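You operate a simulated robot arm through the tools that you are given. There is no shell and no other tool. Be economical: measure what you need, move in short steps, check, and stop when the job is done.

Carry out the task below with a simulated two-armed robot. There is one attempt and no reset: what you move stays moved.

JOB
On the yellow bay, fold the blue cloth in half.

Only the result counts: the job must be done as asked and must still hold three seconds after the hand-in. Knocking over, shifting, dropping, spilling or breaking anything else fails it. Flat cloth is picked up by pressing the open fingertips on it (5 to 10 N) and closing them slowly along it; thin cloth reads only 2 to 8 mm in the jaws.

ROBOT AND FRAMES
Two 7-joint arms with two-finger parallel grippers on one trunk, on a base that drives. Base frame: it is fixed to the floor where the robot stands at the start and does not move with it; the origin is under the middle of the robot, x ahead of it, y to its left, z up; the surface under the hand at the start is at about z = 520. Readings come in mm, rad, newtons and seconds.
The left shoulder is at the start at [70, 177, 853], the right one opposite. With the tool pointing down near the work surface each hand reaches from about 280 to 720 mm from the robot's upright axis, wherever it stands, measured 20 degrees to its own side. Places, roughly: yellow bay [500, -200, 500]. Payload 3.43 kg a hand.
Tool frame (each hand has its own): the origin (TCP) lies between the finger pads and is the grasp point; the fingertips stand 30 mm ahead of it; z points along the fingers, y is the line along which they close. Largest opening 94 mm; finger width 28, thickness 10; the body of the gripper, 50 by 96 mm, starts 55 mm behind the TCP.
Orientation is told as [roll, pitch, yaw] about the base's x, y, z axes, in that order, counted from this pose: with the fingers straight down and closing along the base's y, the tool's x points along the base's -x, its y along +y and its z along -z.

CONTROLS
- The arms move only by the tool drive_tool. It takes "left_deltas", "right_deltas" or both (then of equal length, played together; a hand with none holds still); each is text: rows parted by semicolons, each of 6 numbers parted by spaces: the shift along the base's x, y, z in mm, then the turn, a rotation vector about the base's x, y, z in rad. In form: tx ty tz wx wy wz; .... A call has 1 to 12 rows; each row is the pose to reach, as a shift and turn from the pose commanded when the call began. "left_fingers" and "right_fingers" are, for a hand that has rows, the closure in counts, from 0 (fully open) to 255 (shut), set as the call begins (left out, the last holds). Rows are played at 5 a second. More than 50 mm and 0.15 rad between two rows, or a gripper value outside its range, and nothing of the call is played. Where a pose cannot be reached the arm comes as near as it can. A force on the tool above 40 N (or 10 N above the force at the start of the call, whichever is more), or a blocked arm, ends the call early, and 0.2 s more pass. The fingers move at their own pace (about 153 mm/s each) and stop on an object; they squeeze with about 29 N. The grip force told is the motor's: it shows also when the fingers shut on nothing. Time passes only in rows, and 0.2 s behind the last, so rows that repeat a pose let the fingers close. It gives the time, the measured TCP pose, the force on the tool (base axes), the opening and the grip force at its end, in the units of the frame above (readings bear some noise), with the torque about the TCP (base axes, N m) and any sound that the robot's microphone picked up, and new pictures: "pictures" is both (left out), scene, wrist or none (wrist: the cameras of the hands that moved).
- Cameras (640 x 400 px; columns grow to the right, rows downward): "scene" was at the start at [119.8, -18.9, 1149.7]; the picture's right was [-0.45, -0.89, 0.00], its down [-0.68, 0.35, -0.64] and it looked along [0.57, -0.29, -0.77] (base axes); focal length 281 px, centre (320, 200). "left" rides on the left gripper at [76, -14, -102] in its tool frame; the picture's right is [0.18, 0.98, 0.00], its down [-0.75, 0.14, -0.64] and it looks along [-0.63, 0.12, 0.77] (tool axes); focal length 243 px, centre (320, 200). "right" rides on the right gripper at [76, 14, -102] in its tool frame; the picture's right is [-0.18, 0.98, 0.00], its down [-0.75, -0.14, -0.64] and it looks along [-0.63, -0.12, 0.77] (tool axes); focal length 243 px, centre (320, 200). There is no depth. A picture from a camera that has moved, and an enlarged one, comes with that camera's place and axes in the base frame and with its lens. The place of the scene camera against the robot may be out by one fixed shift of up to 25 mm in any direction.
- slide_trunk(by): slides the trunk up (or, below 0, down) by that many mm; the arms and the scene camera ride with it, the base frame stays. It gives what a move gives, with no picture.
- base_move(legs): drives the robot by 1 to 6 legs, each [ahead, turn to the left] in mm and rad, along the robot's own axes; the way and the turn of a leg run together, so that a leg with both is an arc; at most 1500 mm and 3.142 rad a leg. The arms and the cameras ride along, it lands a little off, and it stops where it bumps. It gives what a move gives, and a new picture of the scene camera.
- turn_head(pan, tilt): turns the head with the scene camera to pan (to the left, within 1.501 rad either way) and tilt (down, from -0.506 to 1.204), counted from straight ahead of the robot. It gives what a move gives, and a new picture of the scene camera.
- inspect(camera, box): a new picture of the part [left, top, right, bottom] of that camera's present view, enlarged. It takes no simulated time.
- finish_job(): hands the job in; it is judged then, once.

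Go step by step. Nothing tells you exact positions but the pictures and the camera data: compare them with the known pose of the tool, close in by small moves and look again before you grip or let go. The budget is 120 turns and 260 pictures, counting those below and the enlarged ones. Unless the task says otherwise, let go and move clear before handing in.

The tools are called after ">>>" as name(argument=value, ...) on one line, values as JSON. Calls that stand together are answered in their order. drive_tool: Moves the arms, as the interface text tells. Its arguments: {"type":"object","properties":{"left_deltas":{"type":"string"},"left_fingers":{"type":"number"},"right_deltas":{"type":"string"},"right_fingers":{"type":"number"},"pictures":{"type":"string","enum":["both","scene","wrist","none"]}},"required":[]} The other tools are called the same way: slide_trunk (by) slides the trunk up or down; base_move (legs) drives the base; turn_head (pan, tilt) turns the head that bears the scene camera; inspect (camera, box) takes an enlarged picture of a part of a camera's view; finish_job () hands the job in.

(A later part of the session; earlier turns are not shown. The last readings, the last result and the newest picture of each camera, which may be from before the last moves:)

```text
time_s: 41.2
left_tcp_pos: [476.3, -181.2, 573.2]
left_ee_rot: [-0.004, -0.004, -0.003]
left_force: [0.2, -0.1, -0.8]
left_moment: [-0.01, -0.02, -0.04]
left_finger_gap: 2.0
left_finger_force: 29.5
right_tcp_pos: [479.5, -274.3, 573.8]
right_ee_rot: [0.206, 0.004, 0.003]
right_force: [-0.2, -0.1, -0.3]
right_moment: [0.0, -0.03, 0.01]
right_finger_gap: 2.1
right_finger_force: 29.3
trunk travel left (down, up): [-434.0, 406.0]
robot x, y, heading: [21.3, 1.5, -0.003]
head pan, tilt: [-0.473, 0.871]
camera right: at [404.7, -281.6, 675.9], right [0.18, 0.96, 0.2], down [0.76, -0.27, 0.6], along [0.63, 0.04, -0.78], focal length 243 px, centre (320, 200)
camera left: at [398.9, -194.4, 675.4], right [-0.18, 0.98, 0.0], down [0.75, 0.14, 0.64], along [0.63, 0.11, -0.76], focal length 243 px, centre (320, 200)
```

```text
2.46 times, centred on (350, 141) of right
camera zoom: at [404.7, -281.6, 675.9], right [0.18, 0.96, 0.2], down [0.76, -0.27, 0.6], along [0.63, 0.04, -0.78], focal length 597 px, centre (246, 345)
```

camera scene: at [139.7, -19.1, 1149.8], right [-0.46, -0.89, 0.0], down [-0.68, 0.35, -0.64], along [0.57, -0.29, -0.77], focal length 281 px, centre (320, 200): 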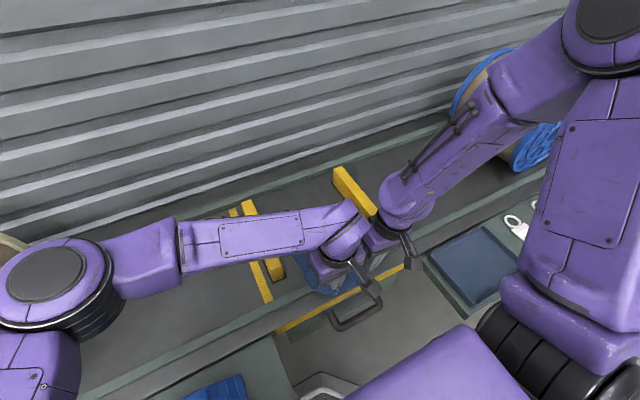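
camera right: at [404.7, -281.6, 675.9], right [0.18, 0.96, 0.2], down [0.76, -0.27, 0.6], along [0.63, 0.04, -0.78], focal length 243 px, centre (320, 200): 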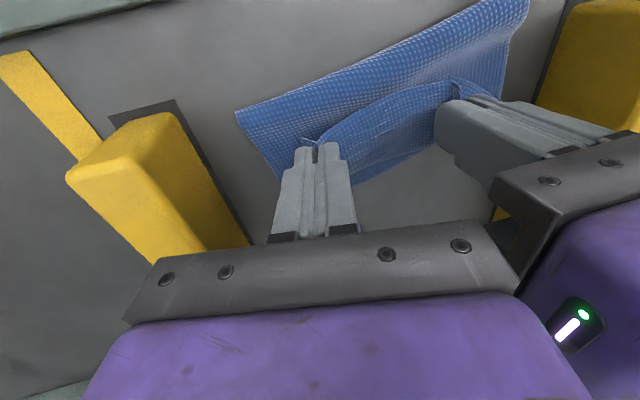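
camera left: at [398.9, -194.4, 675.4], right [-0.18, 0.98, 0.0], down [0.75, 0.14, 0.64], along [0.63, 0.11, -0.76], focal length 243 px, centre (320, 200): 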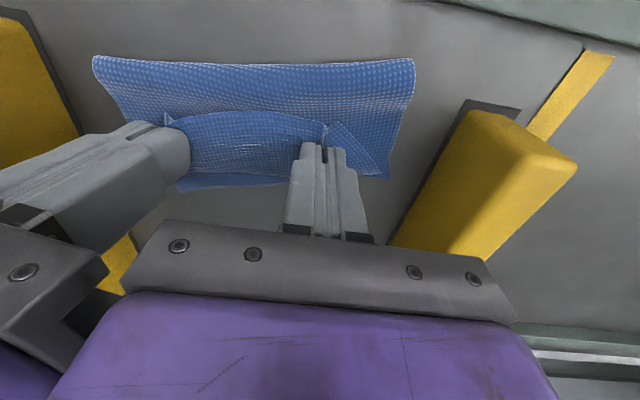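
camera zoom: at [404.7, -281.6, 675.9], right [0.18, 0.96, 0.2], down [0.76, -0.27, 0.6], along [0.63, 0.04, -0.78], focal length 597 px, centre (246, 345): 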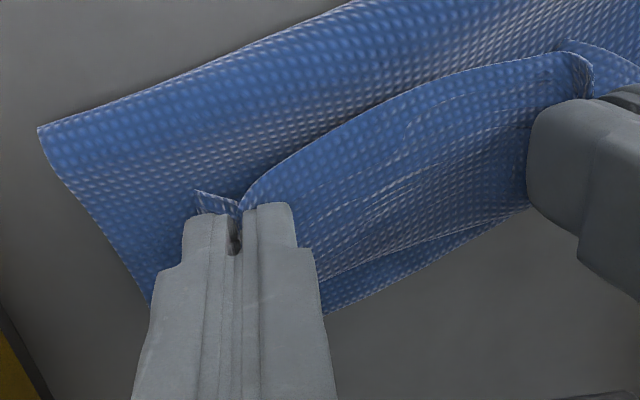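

Now it is clear: the lower layer's far edge runs from (495,-123) to (539,-285), while the fold runs from (415,-141) to (446,-310). So the upper layer is too long on the left side. I'll bring the left hand back about 46 mm and the right about 18 mm to roll the fold line parallel.

>>> drive_tool(left_deltas="-8 -2 6 0 0 0;-18 -4 9 0 0 0;-28 -6 9 0 0 0;-38 -8 6 0 0 0;-46 -10 0 0 0 0;-46 -10 -4 0 0 0", right_deltas="-4 -1 3 0 0 0;-8 -2 4 0 0 0;-12 -3 4 0 0 0;-16 -4 3 0 0 0;-18 -5 0 0 0 0;-18 -5 -4 0 0 0", pictures="wrist")

>>> inspect(camera="scene", box=[220, 165, 420, 290])

```text
time_s: 42.6
left_tcp_pos: [432.4, -191.3, 570.3]
left_ee_rot: [-0.002, -0.004, -0.001]
left_force: [1.4, -2.8, -0.7]
left_moment: [-0.07, -0.07, 0.09]
left_finger_gap: 2.1
left_finger_force: 29.1
right_tcp_pos: [459.7, -278.9, 569.4]
right_ee_rot: [0.205, 0.005, 0.006]
right_force: [-2.5, 2.5, 0.9]
right_moment: [0.02, 0.04, 0.05]
right_finger_gap: 2.1
right_finger_force: 29.3
trunk travel left (down, up): [-434.0, 406.0]
robot x, y, heading: [18.7, 0.1, 0.002]
head pan, tilt: [-0.473, 0.871]
camera right: at [385.5, -286.9, 670.7], right [0.18, 0.96, 0.2], down [0.76, -0.27, 0.6], along [0.63, 0.04, -0.78], focal length 243 px, centre (320, 200)
camera left: at [354.4, -204.8, 672.4], right [-0.18, 0.98, 0.0], down [0.75, 0.14, 0.64], along [0.63, 0.11, -0.76], focal length 243 px, centre (320, 200)
```

right: 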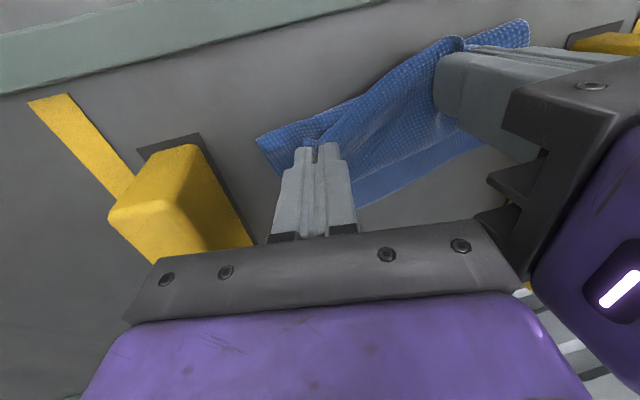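
left: 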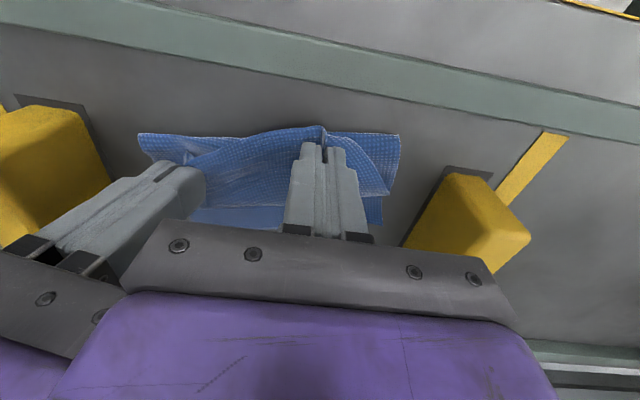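

```text
3.20 times, centred on (320, 228) of scene
camera zoom: at [139.7, -19.1, 1149.8], right [-0.46, -0.89, 0.0], down [-0.68, 0.35, -0.64], along [0.57, -0.29, -0.77], focal length 898 px, centre (320, 112)
```

zoom: 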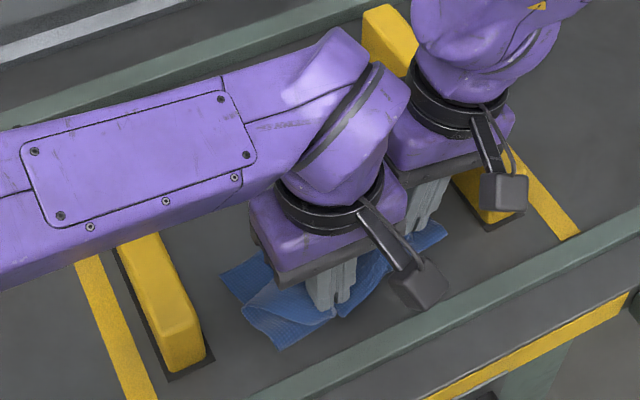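

The fold did not roll back, so the hand path itself must set it. I'll pull the near edge back straight along the cloth's own skewed direction, then fold along that direction.

>>> drive_tool(left_deltas="-10 -1 10 0 0 0;-28 -3 22 0 0 0;-46 -6 27 0 0 0;-64 -8 27 0 0 0;-82 -11 25 0 0 0;-96 -13 23 0 0 0;-108 -15 21 0 0 0;-108 -15 21 0 0 0", right_deltas="-10 -2 10 0 0 0;-28 -5 22 0 0 0;-46 -9 27 0 0 0;-64 -12 27 0 0 0;-82 -15 25 0 0 0;-96 -18 23 0 0 0;-110 -20 21 0 0 0;-110 -20 21 0 0 0", pictures="wrist")

>>> inspect(camera="left", box=[140, 90, 460, 290])

>>> inspect(camera="scene", box=[220, 165, 420, 290])

```text
time_s: 44.4
left_tcp_pos: [324.1, -204.3, 592.0]
left_ee_rot: [-0.006, -0.005, -0.001]
left_force: [6.8, -12.4, 0.1]
left_moment: [-0.41, -0.22, 0.11]
left_finger_gap: 2.2
left_finger_force: 28.9
right_tcp_pos: [352.1, -298.6, 590.9]
right_ee_rot: [0.206, 0.006, 0.004]
right_force: [-5.3, 12.2, -0.4]
right_moment: [0.36, 0.22, 0.13]
right_finger_gap: 2.3
right_finger_force: 28.4
trunk travel left (down, up): [-434.0, 406.0]
robot x, y, heading: [21.9, 0.4, 0.0]
head pan, tilt: [-0.473, 0.871]
camera right: at [276.4, -306.6, 693.1], right [0.18, 0.96, 0.2], down [0.76, -0.27, 0.6], along [0.63, 0.04, -0.78], focal length 243 px, centre (320, 200)
camera left: at [247.7, -218.7, 694.7], right [-0.18, 0.98, -0.01], down [0.75, 0.14, 0.64], along [0.63, 0.11, -0.76], focal length 243 px, centre (320, 200)
```

right: 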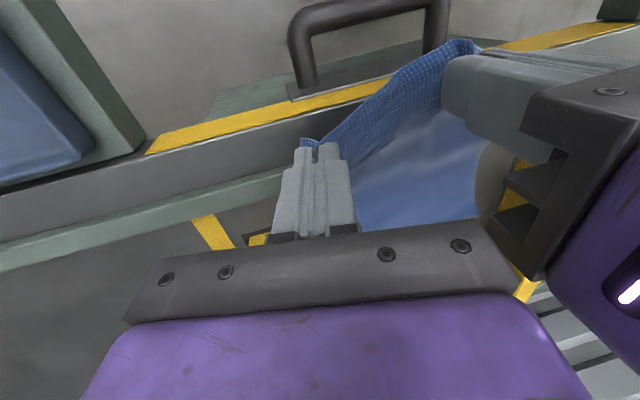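
left: 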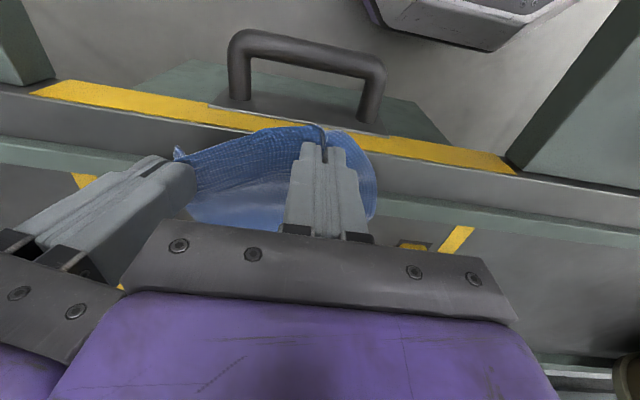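

```text
2.00 times, centred on (300, 190) of left
camera zoom: at [247.7, -218.7, 694.7], right [-0.18, 0.98, -0.01], down [0.75, 0.14, 0.64], along [0.63, 0.11, -0.76], focal length 485 px, centre (360, 220)
```

zoom: 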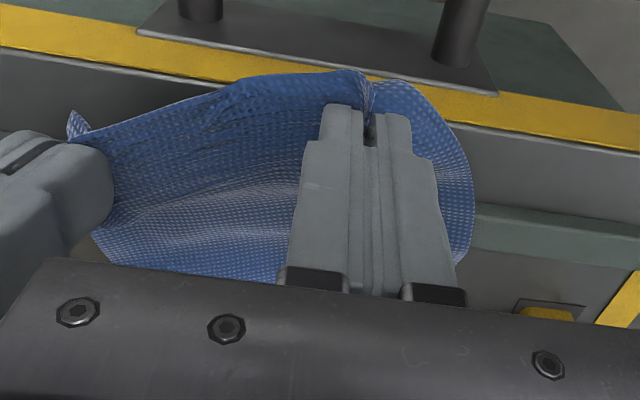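

```text
3.20 times, centred on (320, 228) of scene
camera zoom: at [139.7, -19.1, 1149.8], right [-0.46, -0.89, 0.0], down [-0.68, 0.35, -0.64], along [0.57, -0.29, -0.77], focal length 898 px, centre (320, 112)
```

zoom: 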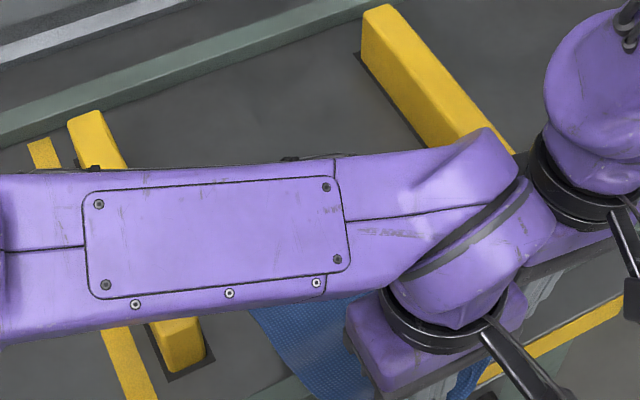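

The sheet is pulled out straight with less skew than before. I'll fold forward along its direction, a bit shorter than last time, and check the margin to the lower edge.

>>> drive_tool(left_deltas="6 2 8 0 0 0;19 6 18 0 0 0;38 13 25 0 0 0;57 19 27 0 0 0;79 26 23 0 0 0;99 33 13 0 0 0;115 38 -2 0 0 0;126 42 -18 0 0 0;126 42 -18 0 0 0", right_deltas="6 2 8 0 0 0;17 6 18 0 0 0;34 12 25 0 0 0;51 18 27 0 0 0;70 25 23 0 0 0;88 32 13 0 0 0;102 37 -2 0 0 0;112 41 -18 0 0 0;112 41 -18 0 0 0", pictures="wrist")

>>> inspect(camera="left", box=[80, 40, 432, 260])

>>> inspect(camera="scene", box=[220, 165, 420, 290])

```text
time_s: 46.4
left_tcp_pos: [448.3, -162.5, 570.9]
left_ee_rot: [-0.002, -0.003, -0.004]
left_force: [3.5, -9.2, 0.2]
left_moment: [-0.28, -0.11, 0.08]
left_finger_gap: 1.9
left_finger_force: 28.8
right_tcp_pos: [461.8, -260.4, 571.3]
right_ee_rot: [0.206, 0.004, 0.006]
right_force: [-2.7, 9.3, -0.7]
right_moment: [0.24, 0.13, 0.03]
right_finger_gap: 1.9
right_finger_force: 28.6
trunk travel left (down, up): [-434.0, 406.0]
robot x, y, heading: [20.2, 1.2, 0.005]
head pan, tilt: [-0.473, 0.871]
camera right: at [387.7, -266.7, 673.7], right [0.18, 0.96, 0.2], down [0.76, -0.27, 0.6], along [0.63, 0.04, -0.78], focal length 243 px, centre (320, 200)
camera left: at [370.6, -176.0, 673.8], right [-0.18, 0.98, 0.0], down [0.75, 0.14, 0.64], along [0.63, 0.11, -0.76], focal length 243 px, centre (320, 200)
```

right: 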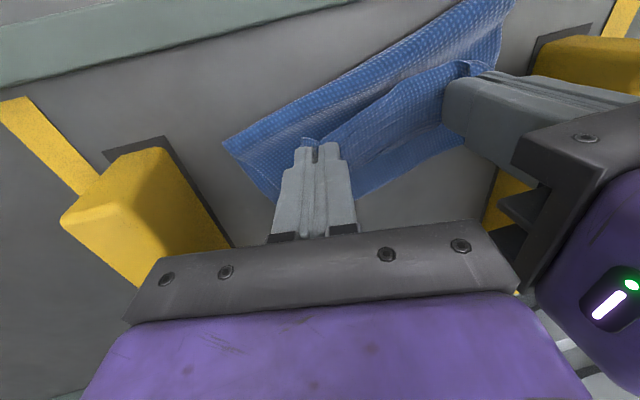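
left: 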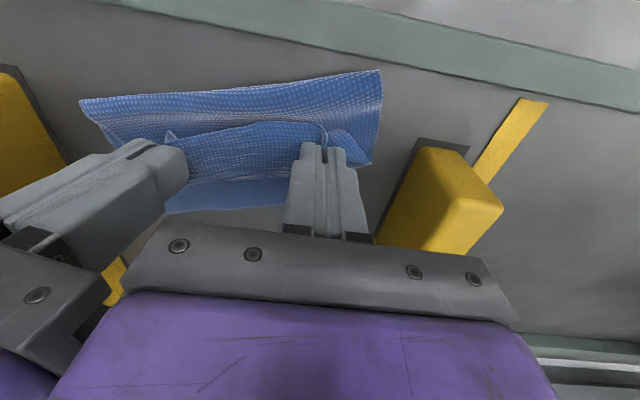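

```text
1.82 times, centred on (256, 150) of left
camera zoom: at [370.6, -176.0, 673.8], right [-0.18, 0.98, 0.0], down [0.75, 0.14, 0.64], along [0.63, 0.11, -0.76], focal length 441 px, centre (436, 291)
```

zoom: 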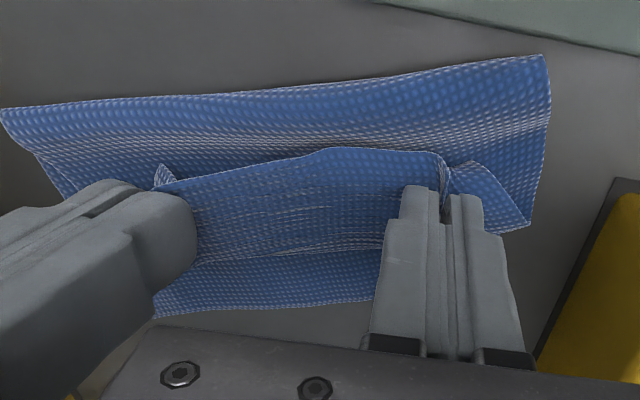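

```text
3.20 times, centred on (320, 228) of scene
camera zoom: at [139.3, -19.0, 1149.9], right [-0.46, -0.89, 0.0], down [-0.68, 0.35, -0.64], along [0.57, -0.29, -0.76], focal length 898 px, centre (320, 112)
```

zoom: 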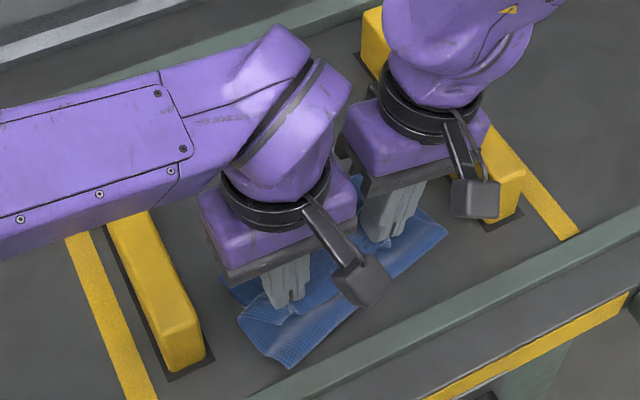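

The fold is now parallel to the lower far edge: fold (396,-139)–(443,-307), far edge (488,-123)–(535,-282), with the lower layer about 94 mm deep. I'll move the right hand forward a touch, lower both onto the stack and look before letting go.

>>> drive_tool(left_deltas="-1 0 -5 0 0 0;-2 0 -10 0 0 0;-2 0 -14 0 0 0;-2 0 -14 0 0 0", right_deltas="4 1 -5 0 0 0;8 2 -10 0 0 0;10 2 -13 0 0 0;10 2 -13 0 0 0", pictures="wrist")

>>> inspect(camera="left", box=[80, 40, 432, 260])

```text
time_s: 47.4
left_tcp_pos: [447.8, -163.0, 557.5]
left_ee_rot: [-0.006, -0.007, -0.001]
left_force: [4.8, -10.1, 2.3]
left_moment: [-0.32, -0.13, 0.11]
left_finger_gap: 2.2
left_finger_force: 29.2
right_tcp_pos: [472.9, -256.5, 560.9]
right_ee_rot: [0.205, 0.006, 0.005]
right_force: [-4.8, 10.5, 0.3]
right_moment: [0.29, 0.15, 0.11]
right_finger_gap: 2.4
right_finger_force: 29.5
trunk travel left (down, up): [-434.0, 406.0]
robot x, y, heading: [16.4, -1.4, -0.003]
head pan, tilt: [-0.473, 0.871]
camera right: at [397.7, -263.6, 661.7], right [0.18, 0.96, 0.2], down [0.76, -0.27, 0.6], along [0.63, 0.04, -0.78], focal length 243 px, centre (320, 200)
camera left: at [370.0, -176.3, 660.4], right [-0.18, 0.98, -0.01], down [0.75, 0.14, 0.64], along [0.63, 0.11, -0.76], focal length 243 px, centre (320, 200)
```

right: 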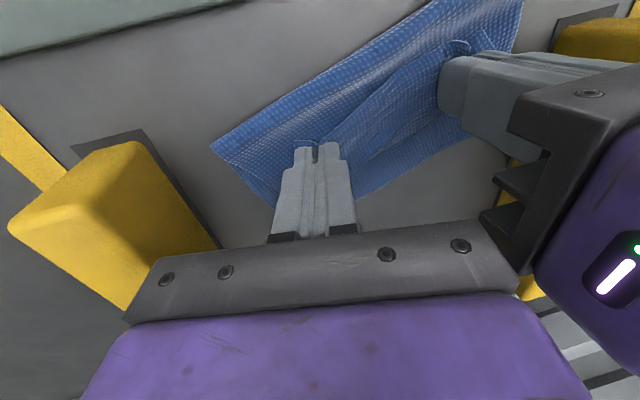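
left: 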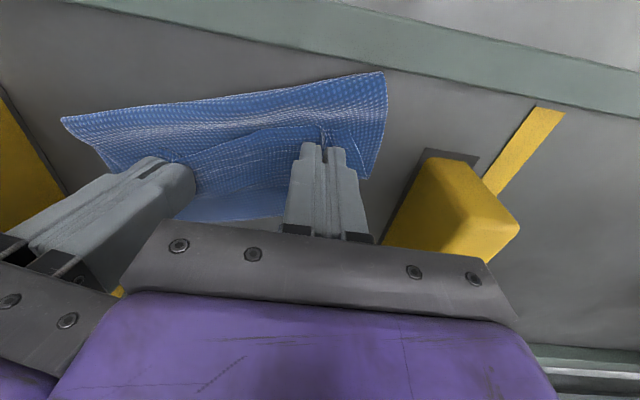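

```text
1.82 times, centred on (256, 150) of left
camera zoom: at [370.0, -176.3, 660.4], right [-0.18, 0.98, -0.01], down [0.75, 0.14, 0.64], along [0.63, 0.11, -0.76], focal length 441 px, centre (436, 291)
```

zoom: 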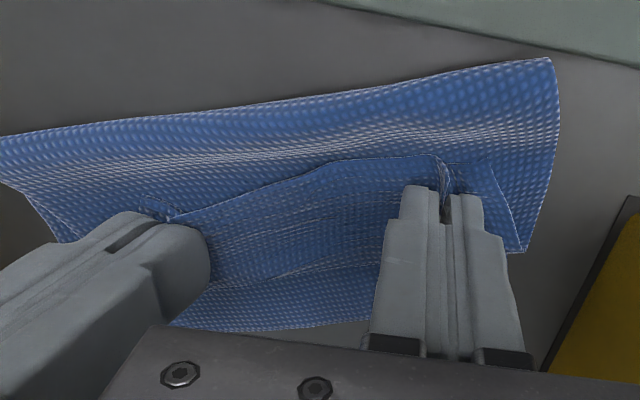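

The stack lies well. I'll open both hands a little, let the cloth settle, then lift straight up.

>>> drive_tool(left_deltas="0 0 0 0 0 0;0 0 0 0 0 0;0 0 20 0 0 0;0 0 50 0 0 0", right_deltas="0 0 0 0 0 0;0 0 0 0 0 0;0 0 20 0 0 0;0 0 50 0 0 0", left_fingers=190, right_fingers=190, pictures="none")

>>> drive_tool(left_deltas="-5 35 20 0 0 0;-10 75 50 0 0 0;-10 115 80 0 0 0;-10 155 100 0 0 0", right_deltas="-20 -20 30 0 0 0;-50 -40 60 -0.1 0 0;-80 -60 90 -0.2 0 0;-110 -80 110 -0.2 0 0", pictures="both")

>>> inspect(camera="scene", box=[220, 165, 420, 290])

```text
time_s: 48.4
left_tcp_pos: [444.2, -160.8, 609.0]
left_ee_rot: [-0.003, -0.005, -0.002]
left_force: [0.0, 0.2, 0.2]
left_moment: [-0.01, -0.03, 0.0]
left_finger_gap: 23.9
left_finger_force: 0.0
right_tcp_pos: [473.4, -255.5, 612.4]
right_ee_rot: [0.206, 0.006, 0.004]
right_force: [0.2, 1.1, -0.3]
right_moment: [0.0, -0.01, -0.02]
right_finger_gap: 24.0
right_finger_force: 0.1
trunk travel left (down, up): [-434.0, 406.0]
robot x, y, heading: [18.7, -2.6, 0.002]
head pan, tilt: [-0.473, 0.871]
```

```text
refused: row 2 steps farther than a row can; nothing moved
```

```text
3.20 times, centred on (320, 228) of scene
camera zoom: at [138.7, -18.7, 1149.8], right [-0.46, -0.89, 0.0], down [-0.68, 0.35, -0.64], along [0.57, -0.29, -0.76], focal length 898 px, centre (320, 112)
```

zoom: 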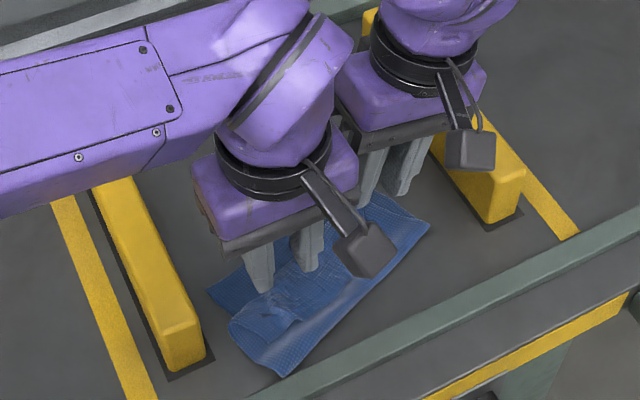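

Both released cleanly. Now I'll swing both hands clear to view the cloth.

>>> drive_tool(left_deltas="0 20 30 0 0 0;0 50 55 0 0 0;0 85 75 0 0 0;0 120 90 0 0 0;0 160 100 0 0 0;0 200 100 0 0 0", right_deltas="-10 -10 30 0 0 0;-30 -25 60 0 0 0;-60 -40 85 -0.1 0 0;-90 -60 100 -0.2 0 0;-120 -80 110 -0.2 0 0;-150 -90 110 -0.2 0 0", pictures="both")

>>> inspect(camera="scene", box=[220, 165, 420, 290])

```text
time_s: 49.8
left_tcp_pos: [446.7, 35.9, 710.1]
left_ee_rot: [-0.006, -0.005, -0.004]
left_force: [-0.4, -0.6, 0.2]
left_moment: [0.0, -0.01, 0.01]
left_finger_gap: 24.1
left_finger_force: 0.0
right_tcp_pos: [326.9, -346.8, 717.2]
right_ee_rot: [0.023, 0.001, 0.004]
right_force: [-0.4, 0.2, 0.3]
right_moment: [-0.03, -0.04, 0.01]
right_finger_gap: 24.1
right_finger_force: 0.0
right hand out of reach, approached as far as the arm can: row 6
trunk travel left (down, up): [-434.0, 406.0]
robot x, y, heading: [16.5, 1.3, 0.002]
head pan, tilt: [-0.473, 0.871]
camera scene: at [139.2, -18.0, 1149.9], right [-0.46, -0.89, 0.0], down [-0.68, 0.35, -0.64], along [0.57, -0.29, -0.76], focal length 281 px, centre (320, 200)
camera right: at [250.9, -334.7, 818.1], right [0.18, 0.98, 0.02], down [0.76, -0.15, 0.64], along [0.63, -0.1, -0.77], focal length 243 px, centre (320, 200)
camera left: at [370.2, 21.9, 812.8], right [-0.18, 0.98, -0.01], down [0.75, 0.14, 0.64], along [0.63, 0.11, -0.76], focal length 243 px, centre (320, 200)
```

scene: 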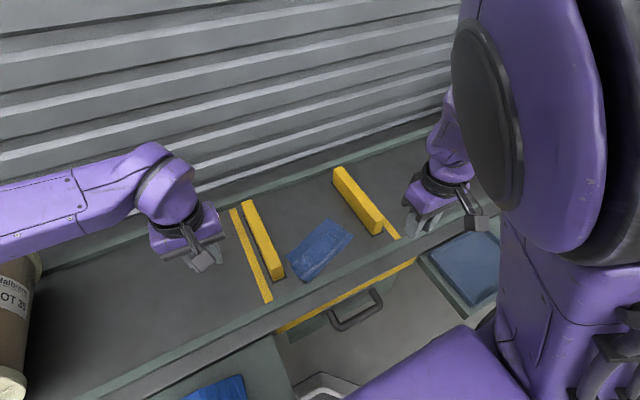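
right: 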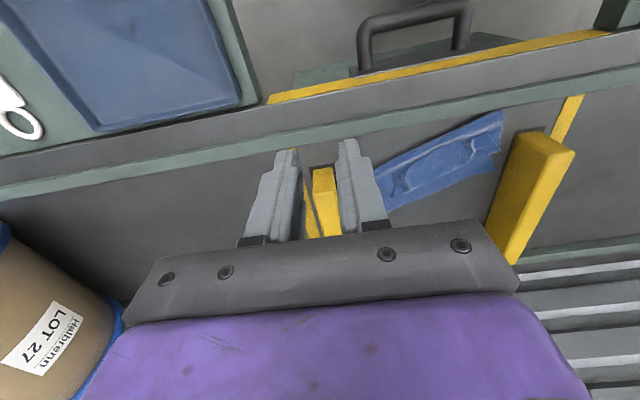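
left: 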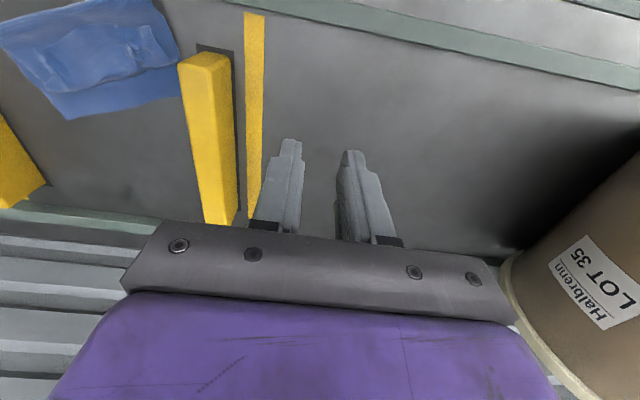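

```text
3.20 times, centred on (320, 228) of scene
camera zoom: at [139.2, -18.0, 1149.9], right [-0.46, -0.89, 0.0], down [-0.68, 0.35, -0.64], along [0.57, -0.29, -0.76], focal length 898 px, centre (320, 112)
```

zoom: 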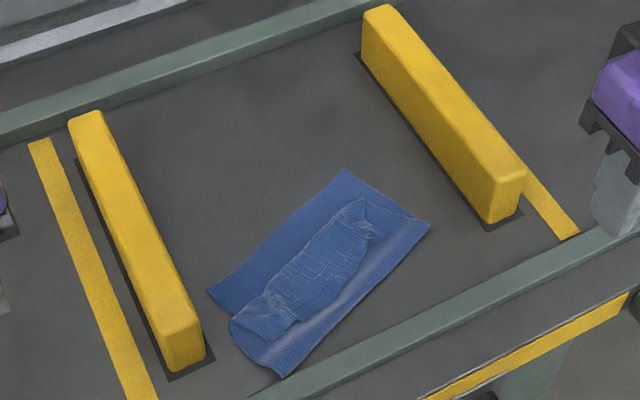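

The fold shape is good: a neat folded cloth with the gripped near edge still turned back on top. I'll zoom in on that turned-back flap to plan unrolling it.

>>> inspect(camera="scene", box=[275, 208, 365, 290])

>>> inspect(camera="left", box=[0, 0, 200, 125])

>>> inspect(camera="right", box=[360, 95, 520, 215])

```text
4.88 times, centred on (320, 249) of scene
camera zoom: at [139.2, -18.0, 1149.9], right [-0.46, -0.89, 0.0], down [-0.68, 0.35, -0.64], along [0.57, -0.29, -0.76], focal length 1369 px, centre (320, -39)
```

zoom: 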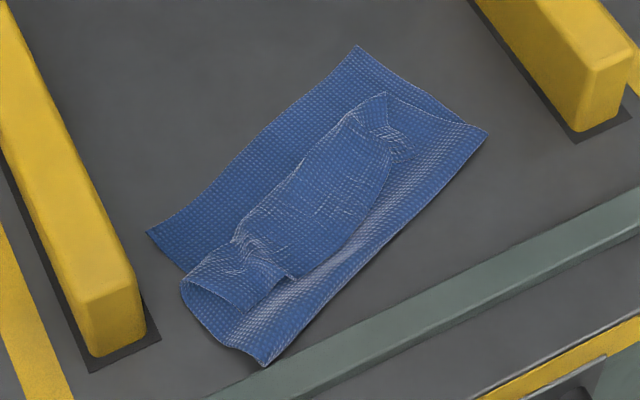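

```text
3.20 times, centred on (100, 62) of left
camera zoom: at [370.2, 21.9, 812.8], right [-0.18, 0.98, -0.01], down [0.75, 0.14, 0.64], along [0.63, 0.11, -0.76], focal length 776 px, centre (1024, 640)
```

zoom: 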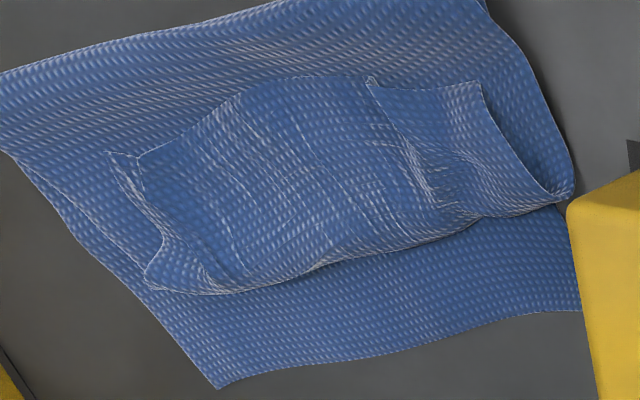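

```text
3.33 times, centred on (440, 155) of right
camera zoom: at [250.9, -334.7, 818.1], right [0.18, 0.98, 0.02], down [0.76, -0.15, 0.64], along [0.63, -0.1, -0.77], focal length 809 px, centre (-80, 350)
```

zoom: 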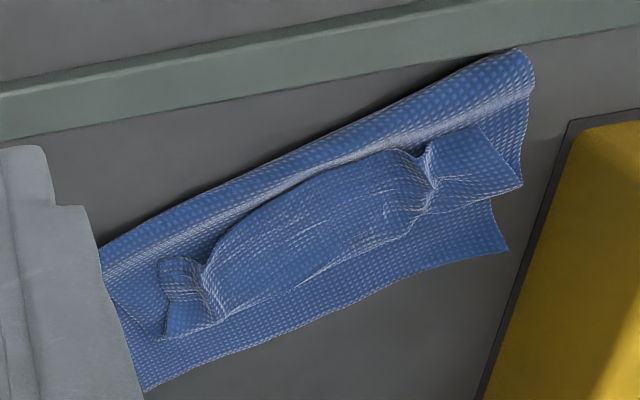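

I can see two standing creases on the flap's edge, left at about (422,-165) and right at about (457,-244). I'll come in with both hands yawed to the cloth (0.35 rad), tilted apart for clearance, and pinch only those crests.

>>> drive_tool(left_deltas="-5 -33 -10 -0.042 -0.007 0.058;-10 -65 -30 -0.083 -0.015 0.117;-16 -98 -50 -0.125 -0.022 0.175;-21 -130 -70 -0.167 -0.029 0.233;-26 -163 -95 -0.208 -0.037 0.292;-31 -195 -119 -0.25 -0.044 0.35;-31 -195 -119 -0.25 -0.044 0.35", right_deltas="21 16 -10 0.038 0.007 0.058;43 32 -30 0.077 0.015 0.117;64 48 -55 0.115 0.022 0.175;86 64 -80 0.153 0.029 0.233;107 80 -105 0.19 0.037 0.292;128 95 -126 0.23 0.044 0.35;128 95 -126 0.23 0.044 0.35", left_fingers=200, right_fingers=200, pictures="both")

>>> inspect(camera="left", box=[120, 60, 440, 260])

>>> inspect(camera="right", box=[200, 60, 520, 260])

```text
time_s: 51.4
left_tcp_pos: [419.6, -155.8, 588.2]
left_ee_rot: [-0.26, -0.005, 0.351]
left_force: [-0.7, -0.2, 0.0]
left_moment: [0.0, 0.01, 0.01]
left_finger_gap: 20.2
left_finger_force: 0.0
right_tcp_pos: [453.0, -253.4, 593.1]
right_ee_rot: [0.239, 0.006, 0.357]
right_force: [0.6, 0.7, 0.1]
right_moment: [-0.02, 0.02, -0.01]
right_finger_gap: 19.9
right_finger_force: 0.0
trunk travel left (down, up): [-434.0, 406.0]
robot x, y, heading: [19.5, -3.0, 0.003]
head pan, tilt: [-0.473, 0.871]
camera scene: at [139.1, -18.6, 1149.9], right [-0.46, -0.89, 0.0], down [-0.68, 0.35, -0.64], along [0.57, -0.29, -0.76], focal length 281 px, centre (320, 200)
camera right: at [386.4, -289.1, 694.3], right [-0.16, 0.96, 0.23], down [0.81, -0.01, 0.58], along [0.56, 0.28, -0.78], focal length 243 px, centre (320, 200)
camera left: at [342.0, -171.6, 691.7], right [-0.5, 0.83, -0.25], down [0.6, 0.54, 0.59], along [0.62, 0.14, -0.77], focal length 243 px, centre (320, 200)
```

scene: 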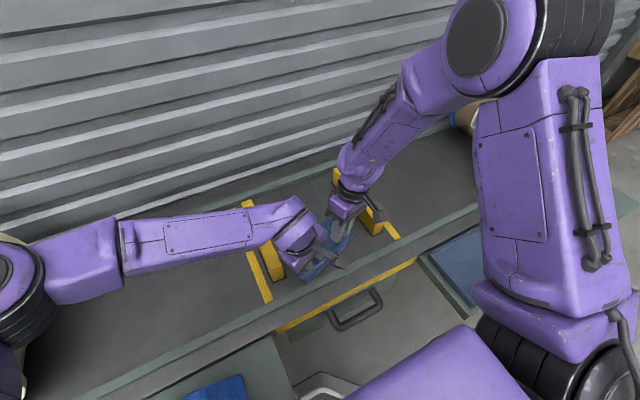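
right: 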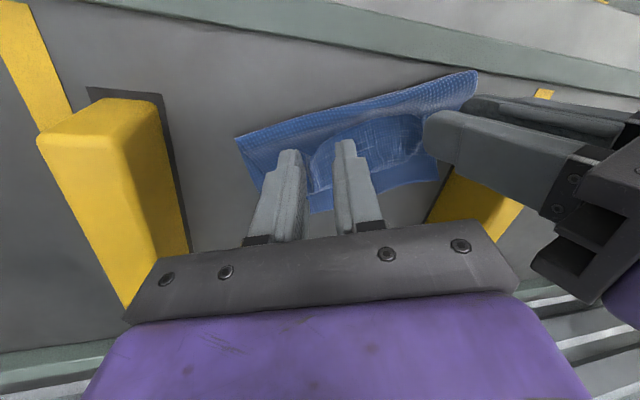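
left: 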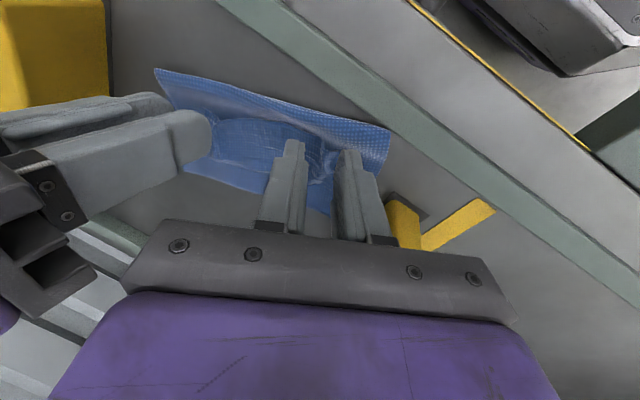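

```text
2.00 times, centred on (280, 160) of left
camera zoom: at [342.0, -171.6, 691.7], right [-0.5, 0.83, -0.25], down [0.6, 0.54, 0.59], along [0.62, 0.14, -0.77], focal length 485 px, centre (400, 280)
```

zoom: 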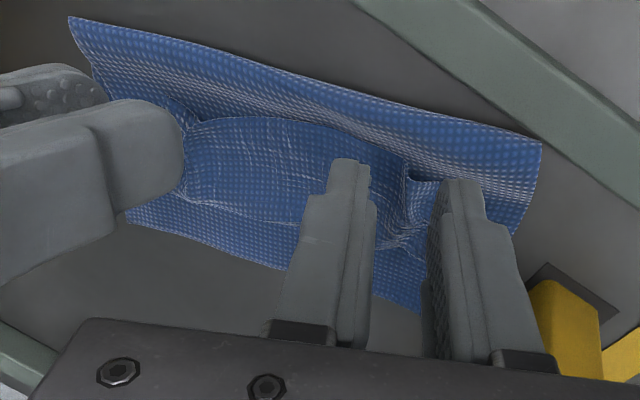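

```text
2.00 times, centred on (360, 160) of right
camera zoom: at [386.4, -289.1, 694.3], right [-0.16, 0.96, 0.23], down [0.81, -0.01, 0.58], along [0.56, 0.28, -0.78], focal length 485 px, centre (240, 280)
```

zoom: 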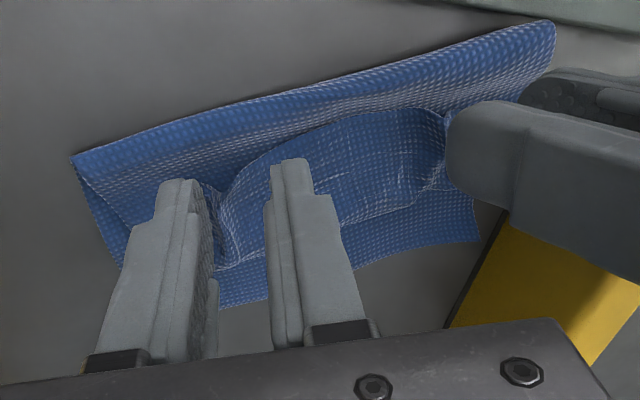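

Both creases lie right in the finger gaps. I'll shift 4 mm toward the flap's edge side and descend, stopping a few millimetres above the layer under the flap.

>>> drive_tool(left_deltas="-4 -1 -8 0 0 0;-4 -1 -16 0 0 0;-4 -1 -22 0 0 0;-4 -1 -22 0 0 0", right_deltas="-4 -1 -10 0 0 0;-4 -1 -20 0 0 0;-4 -1 -27 0 0 0;-4 -1 -27 0 0 0", pictures="none")

>>> inspect(camera="left", box=[200, 80, 420, 217])

>>> inspect(camera="right", box=[220, 80, 440, 217])

```text
time_s: 52.4
left_tcp_pos: [411.4, -159.6, 567.3]
left_ee_rot: [-0.256, -0.004, 0.351]
left_force: [0.4, -0.4, 0.2]
left_moment: [0.0, 0.01, -0.03]
left_finger_gap: 20.3
left_finger_force: 0.1
right_tcp_pos: [449.7, -253.6, 564.7]
right_ee_rot: [0.238, 0.006, 0.357]
right_force: [-0.4, -0.1, 0.4]
right_moment: [0.0, 0.02, 0.02]
right_finger_gap: 20.4
right_finger_force: 0.1
trunk travel left (down, up): [-434.0, 406.0]
robot x, y, heading: [16.8, -1.8, -0.0]
head pan, tilt: [-0.473, 0.871]
```

```text
2.91 times, centred on (310, 148) of left
camera zoom: at [335.5, -174.2, 670.6], right [-0.5, 0.83, -0.25], down [0.6, 0.54, 0.59], along [0.62, 0.14, -0.77], focal length 706 px, centre (349, 350)
```

zoom: 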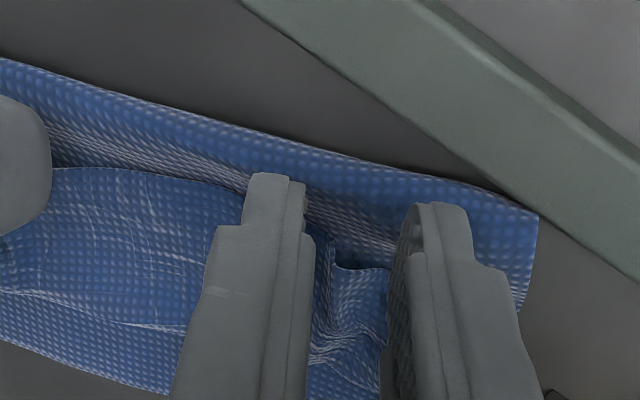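

```text
2.91 times, centred on (330, 148) of right
camera zoom: at [383.0, -290.8, 666.7], right [-0.16, 0.96, 0.23], down [0.81, -0.01, 0.58], along [0.56, 0.28, -0.78], focal length 706 px, centre (291, 350)
```

zoom: 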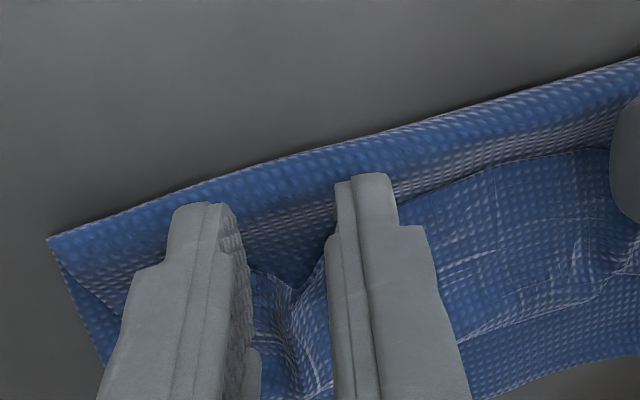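

Both creases sit between the fingers, overlapping the pads by about 10 mm. I'll go down 5 mm more and close.

>>> drive_tool(left_deltas="0 0 -3 0 0 0;0 0 -6 0 0 0;0 0 -6 0 0 0", right_deltas="0 0 -3 0 0 0;0 0 -5 0 0 0;0 0 -5 0 0 0", pictures="none")

>>> drive_tool(left_deltas="0 0 0 0 0 0;0 0 0 0 0 0", right_deltas="0 0 0 0 0 0;0 0 0 0 0 0", left_fingers=232, right_fingers=232, pictures="none")

>>> drive_tool(left_deltas="0 0 0 0 0 0;0 0 0 0 0 0", right_deltas="0 0 0 0 0 0;0 0 0 0 0 0", left_fingers=255, right_fingers=255, pictures="none")

```text
time_s: 53.2
left_tcp_pos: [412.3, -158.4, 561.7]
left_ee_rot: [-0.257, -0.002, 0.352]
left_force: [0.2, 0.9, 0.3]
left_moment: [-0.01, 0.0, -0.01]
left_finger_gap: 20.2
left_finger_force: 0.0
right_tcp_pos: [449.6, -254.8, 559.9]
right_ee_rot: [0.238, 0.007, 0.356]
right_force: [-0.3, 0.5, -0.3]
right_moment: [0.01, -0.04, 0.0]
right_finger_gap: 20.5
right_finger_force: 0.1
trunk travel left (down, up): [-434.0, 406.0]
robot x, y, heading: [20.6, 2.5, -0.002]
head pan, tilt: [-0.473, 0.871]
```

```text
time_s: 53.8
left_tcp_pos: [413.2, -159.1, 560.8]
left_ee_rot: [-0.256, -0.003, 0.349]
left_force: [0.0, 0.4, 0.7]
left_moment: [-0.03, 0.04, -0.02]
left_finger_gap: 8.5
left_finger_force: 0.0
right_tcp_pos: [450.0, -256.3, 560.3]
right_ee_rot: [0.238, 0.008, 0.356]
right_force: [0.0, -0.2, 0.8]
right_moment: [0.02, 0.04, 0.02]
right_finger_gap: 8.7
right_finger_force: 0.1
trunk travel left (down, up): [-434.0, 406.0]
robot x, y, heading: [16.9, 1.2, 0.0]
head pan, tilt: [-0.473, 0.871]
```

```text
time_s: 54.4
left_tcp_pos: [412.8, -158.4, 561.9]
left_ee_rot: [-0.257, -0.003, 0.35]
left_force: [0.4, -0.6, 0.1]
left_moment: [0.03, -0.02, 0.01]
left_finger_gap: 1.4
left_finger_force: 29.3
right_tcp_pos: [449.7, -255.1, 560.0]
right_ee_rot: [0.239, 0.007, 0.354]
right_force: [0.2, 0.3, 0.2]
right_moment: [-0.01, -0.01, -0.01]
right_finger_gap: 0.0
right_finger_force: 28.8
trunk travel left (down, up): [-434.0, 406.0]
robot x, y, heading: [21.2, 1.0, 0.003]
head pan, tilt: [-0.473, 0.871]
```

The left hand has the flap (1.4 mm); the right closed on nothing. I'll reopen the right, look, and go a little lower.

>>> drive_tool(right_deltas="0 0 0 0 0 0;0 0 0 0 0 0", right_fingers=200, pictures="none")

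>>> inspect(camera="right", box=[220, 80, 440, 217])

```text
time_s: 55.0
left_tcp_pos: [412.8, -158.8, 561.7]
left_ee_rot: [-0.256, -0.003, 0.353]
left_force: [-0.4, 0.3, -1.1]
left_moment: [-0.02, -0.01, 0.02]
left_finger_gap: 1.4
left_finger_force: 29.0
right_tcp_pos: [449.0, -255.3, 559.7]
right_ee_rot: [0.239, 0.006, 0.357]
right_force: [-0.4, 0.0, -0.5]
right_moment: [0.01, 0.0, -0.01]
right_finger_gap: 20.3
right_finger_force: 0.1
trunk travel left (down, up): [-434.0, 406.0]
robot x, y, heading: [20.0, -0.8, -0.003]
head pan, tilt: [-0.473, 0.871]
```

```text
2.91 times, centred on (330, 148) of right
camera zoom: at [383.0, -291.2, 661.7], right [-0.16, 0.96, 0.23], down [0.81, -0.01, 0.58], along [0.56, 0.28, -0.78], focal length 706 px, centre (291, 350)
```

zoom: 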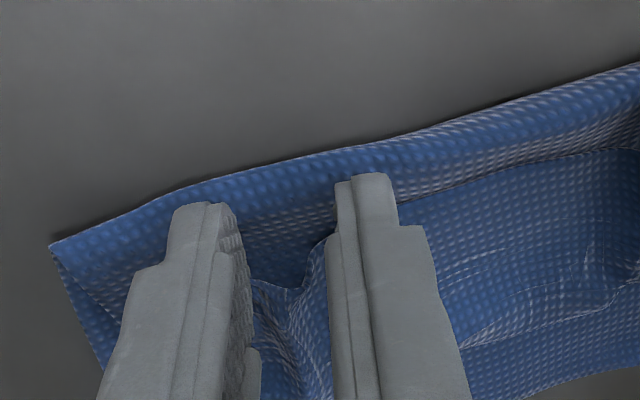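

On the right the crease is a dip rather than a crest, so I'll shift 5 mm further onto the flap and lower to light contact before closing.

>>> drive_tool(right_deltas="5 2 0 0 0 0;5 2 -3 0 0 0;5 2 -5 0 0 0;5 2 -5 0 0 0", pictures="none")

```text
time_s: 56.0
left_tcp_pos: [411.2, -159.3, 562.0]
left_ee_rot: [-0.26, -0.006, 0.35]
left_force: [-0.3, 0.4, -0.8]
left_moment: [0.0, 0.04, 0.03]
left_finger_gap: 1.2
left_finger_force: 29.4
right_tcp_pos: [454.2, -252.4, 555.5]
right_ee_rot: [0.237, 0.003, 0.355]
right_force: [1.8, -3.3, 19.3]
right_moment: [-0.3, -0.23, 0.0]
right_finger_gap: 19.3
right_finger_force: 0.1
trunk travel left (down, up): [-434.0, 406.0]
robot x, y, heading: [20.5, -2.4, -0.002]
head pan, tilt: [-0.473, 0.871]
```

>>> drive_tool(right_deltas="0 0 1.2 0 0 0;0 0 1.2 0 0 0", right_fingers=215, pictures="none")

>>> drive_tool(right_deltas="0 0 0 0 0 0", right_fingers=230, pictures="none")

>>> drive_tool(right_deltas="0 0 0 0 0 0;0 0 0 0 0 0", right_fingers=255, pictures="none")

>>> inspect(camera="right", box=[200, 60, 520, 260])

```text
time_s: 56.6
left_tcp_pos: [412.8, -159.2, 561.8]
left_ee_rot: [-0.256, -0.004, 0.35]
left_force: [-0.9, -0.7, 0.0]
left_moment: [0.02, 0.04, 0.02]
left_finger_gap: 1.6
left_finger_force: 28.6
right_tcp_pos: [454.2, -252.3, 554.8]
right_ee_rot: [0.24, 0.007, 0.355]
right_force: [1.7, -1.7, 8.1]
right_moment: [-0.09, -0.14, -0.01]
right_finger_gap: 14.2
right_finger_force: 0.1
trunk travel left (down, up): [-434.0, 406.0]
robot x, y, heading: [21.5, -0.4, 0.001]
head pan, tilt: [-0.473, 0.871]
```

```text
time_s: 57.0
left_tcp_pos: [412.8, -158.9, 561.8]
left_ee_rot: [-0.256, -0.004, 0.351]
left_force: [-0.7, 0.4, 0.2]
left_moment: [-0.02, -0.01, -0.02]
left_finger_gap: 1.4
left_finger_force: 28.9
right_tcp_pos: [451.6, -252.2, 555.0]
right_ee_rot: [0.24, 0.009, 0.355]
right_force: [-1.0, -0.6, 4.2]
right_moment: [-0.05, -0.03, 0.01]
right_finger_gap: 8.8
right_finger_force: 0.0
trunk travel left (down, up): [-434.0, 406.0]
robot x, y, heading: [16.3, -0.0, -0.003]
head pan, tilt: [-0.473, 0.871]
```

```text
time_s: 57.6
left_tcp_pos: [412.2, -159.5, 562.8]
left_ee_rot: [-0.256, -0.003, 0.35]
left_force: [0.0, 0.2, 0.2]
left_moment: [-0.02, 0.02, -0.01]
left_finger_gap: 1.4
left_finger_force: 28.7
right_tcp_pos: [454.8, -253.0, 554.8]
right_ee_rot: [0.238, 0.008, 0.357]
right_force: [-0.3, 1.3, 1.0]
right_moment: [0.01, 0.0, 0.01]
right_finger_gap: 1.8
right_finger_force: 29.4
trunk travel left (down, up): [-434.0, 406.0]
robot x, y, heading: [16.4, 2.7, 0.001]
head pan, tilt: [-0.473, 0.871]
```

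```text
2.00 times, centred on (360, 160) of right
camera zoom: at [387.1, -288.3, 656.9], right [-0.16, 0.96, 0.23], down [0.81, -0.01, 0.58], along [0.56, 0.28, -0.78], focal length 485 px, centre (240, 280)
```

zoom: 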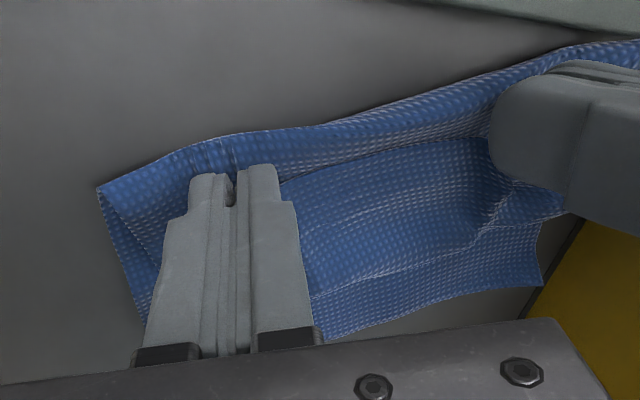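

Both jaws now read cloth. I'll lift 15 mm and check whether only the flap comes up.

>>> drive_tool(left_deltas="0 0 5 0 0 0;2 1 15 0 0 0;2 1 15 0 0 0", right_deltas="0 0 5 0 0 0;2 1 15 0 0 0;2 1 15 0 0 0", pictures="none")

>>> inspect(camera="right", box=[200, 60, 520, 260])

>>> inspect(camera="left", box=[120, 60, 440, 260])

```text
time_s: 58.4
left_tcp_pos: [415.0, -158.6, 576.9]
left_ee_rot: [-0.257, -0.003, 0.349]
left_force: [-1.5, -1.1, -0.4]
left_moment: [0.0, -0.01, 0.01]
left_finger_gap: 1.6
left_finger_force: 29.1
right_tcp_pos: [456.3, -251.4, 569.0]
right_ee_rot: [0.239, 0.009, 0.356]
right_force: [0.2, 0.4, -0.1]
right_moment: [0.02, 0.04, 0.01]
right_finger_gap: 1.5
right_finger_force: 29.0
trunk travel left (down, up): [-434.0, 406.0]
robot x, y, heading: [18.6, -0.0, -0.005]
head pan, tilt: [-0.473, 0.871]
```

```text
2.00 times, centred on (360, 160) of right
camera zoom: at [389.3, -288.8, 671.3], right [-0.16, 0.96, 0.23], down [0.81, -0.01, 0.58], along [0.56, 0.28, -0.78], focal length 485 px, centre (240, 280)
```

zoom: 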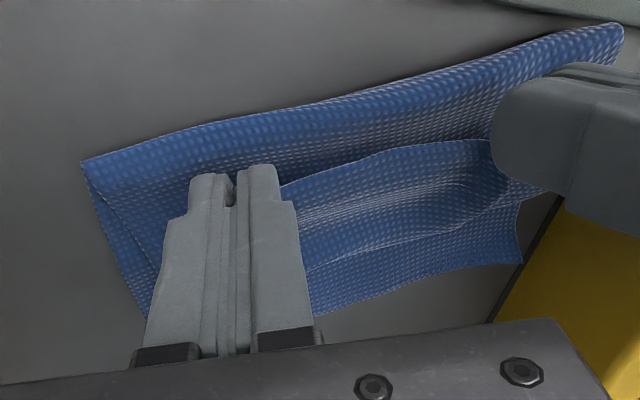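

```text
2.00 times, centred on (280, 160) of left
camera zoom: at [338.7, -173.3, 679.3], right [-0.5, 0.83, -0.25], down [0.6, 0.54, 0.59], along [0.62, 0.14, -0.77], focal length 485 px, centre (400, 280)
```

zoom: 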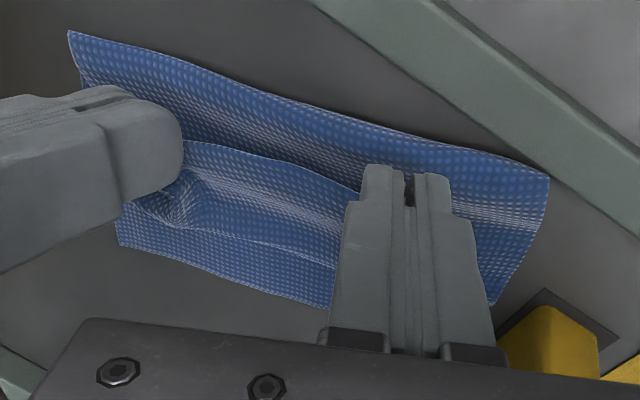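

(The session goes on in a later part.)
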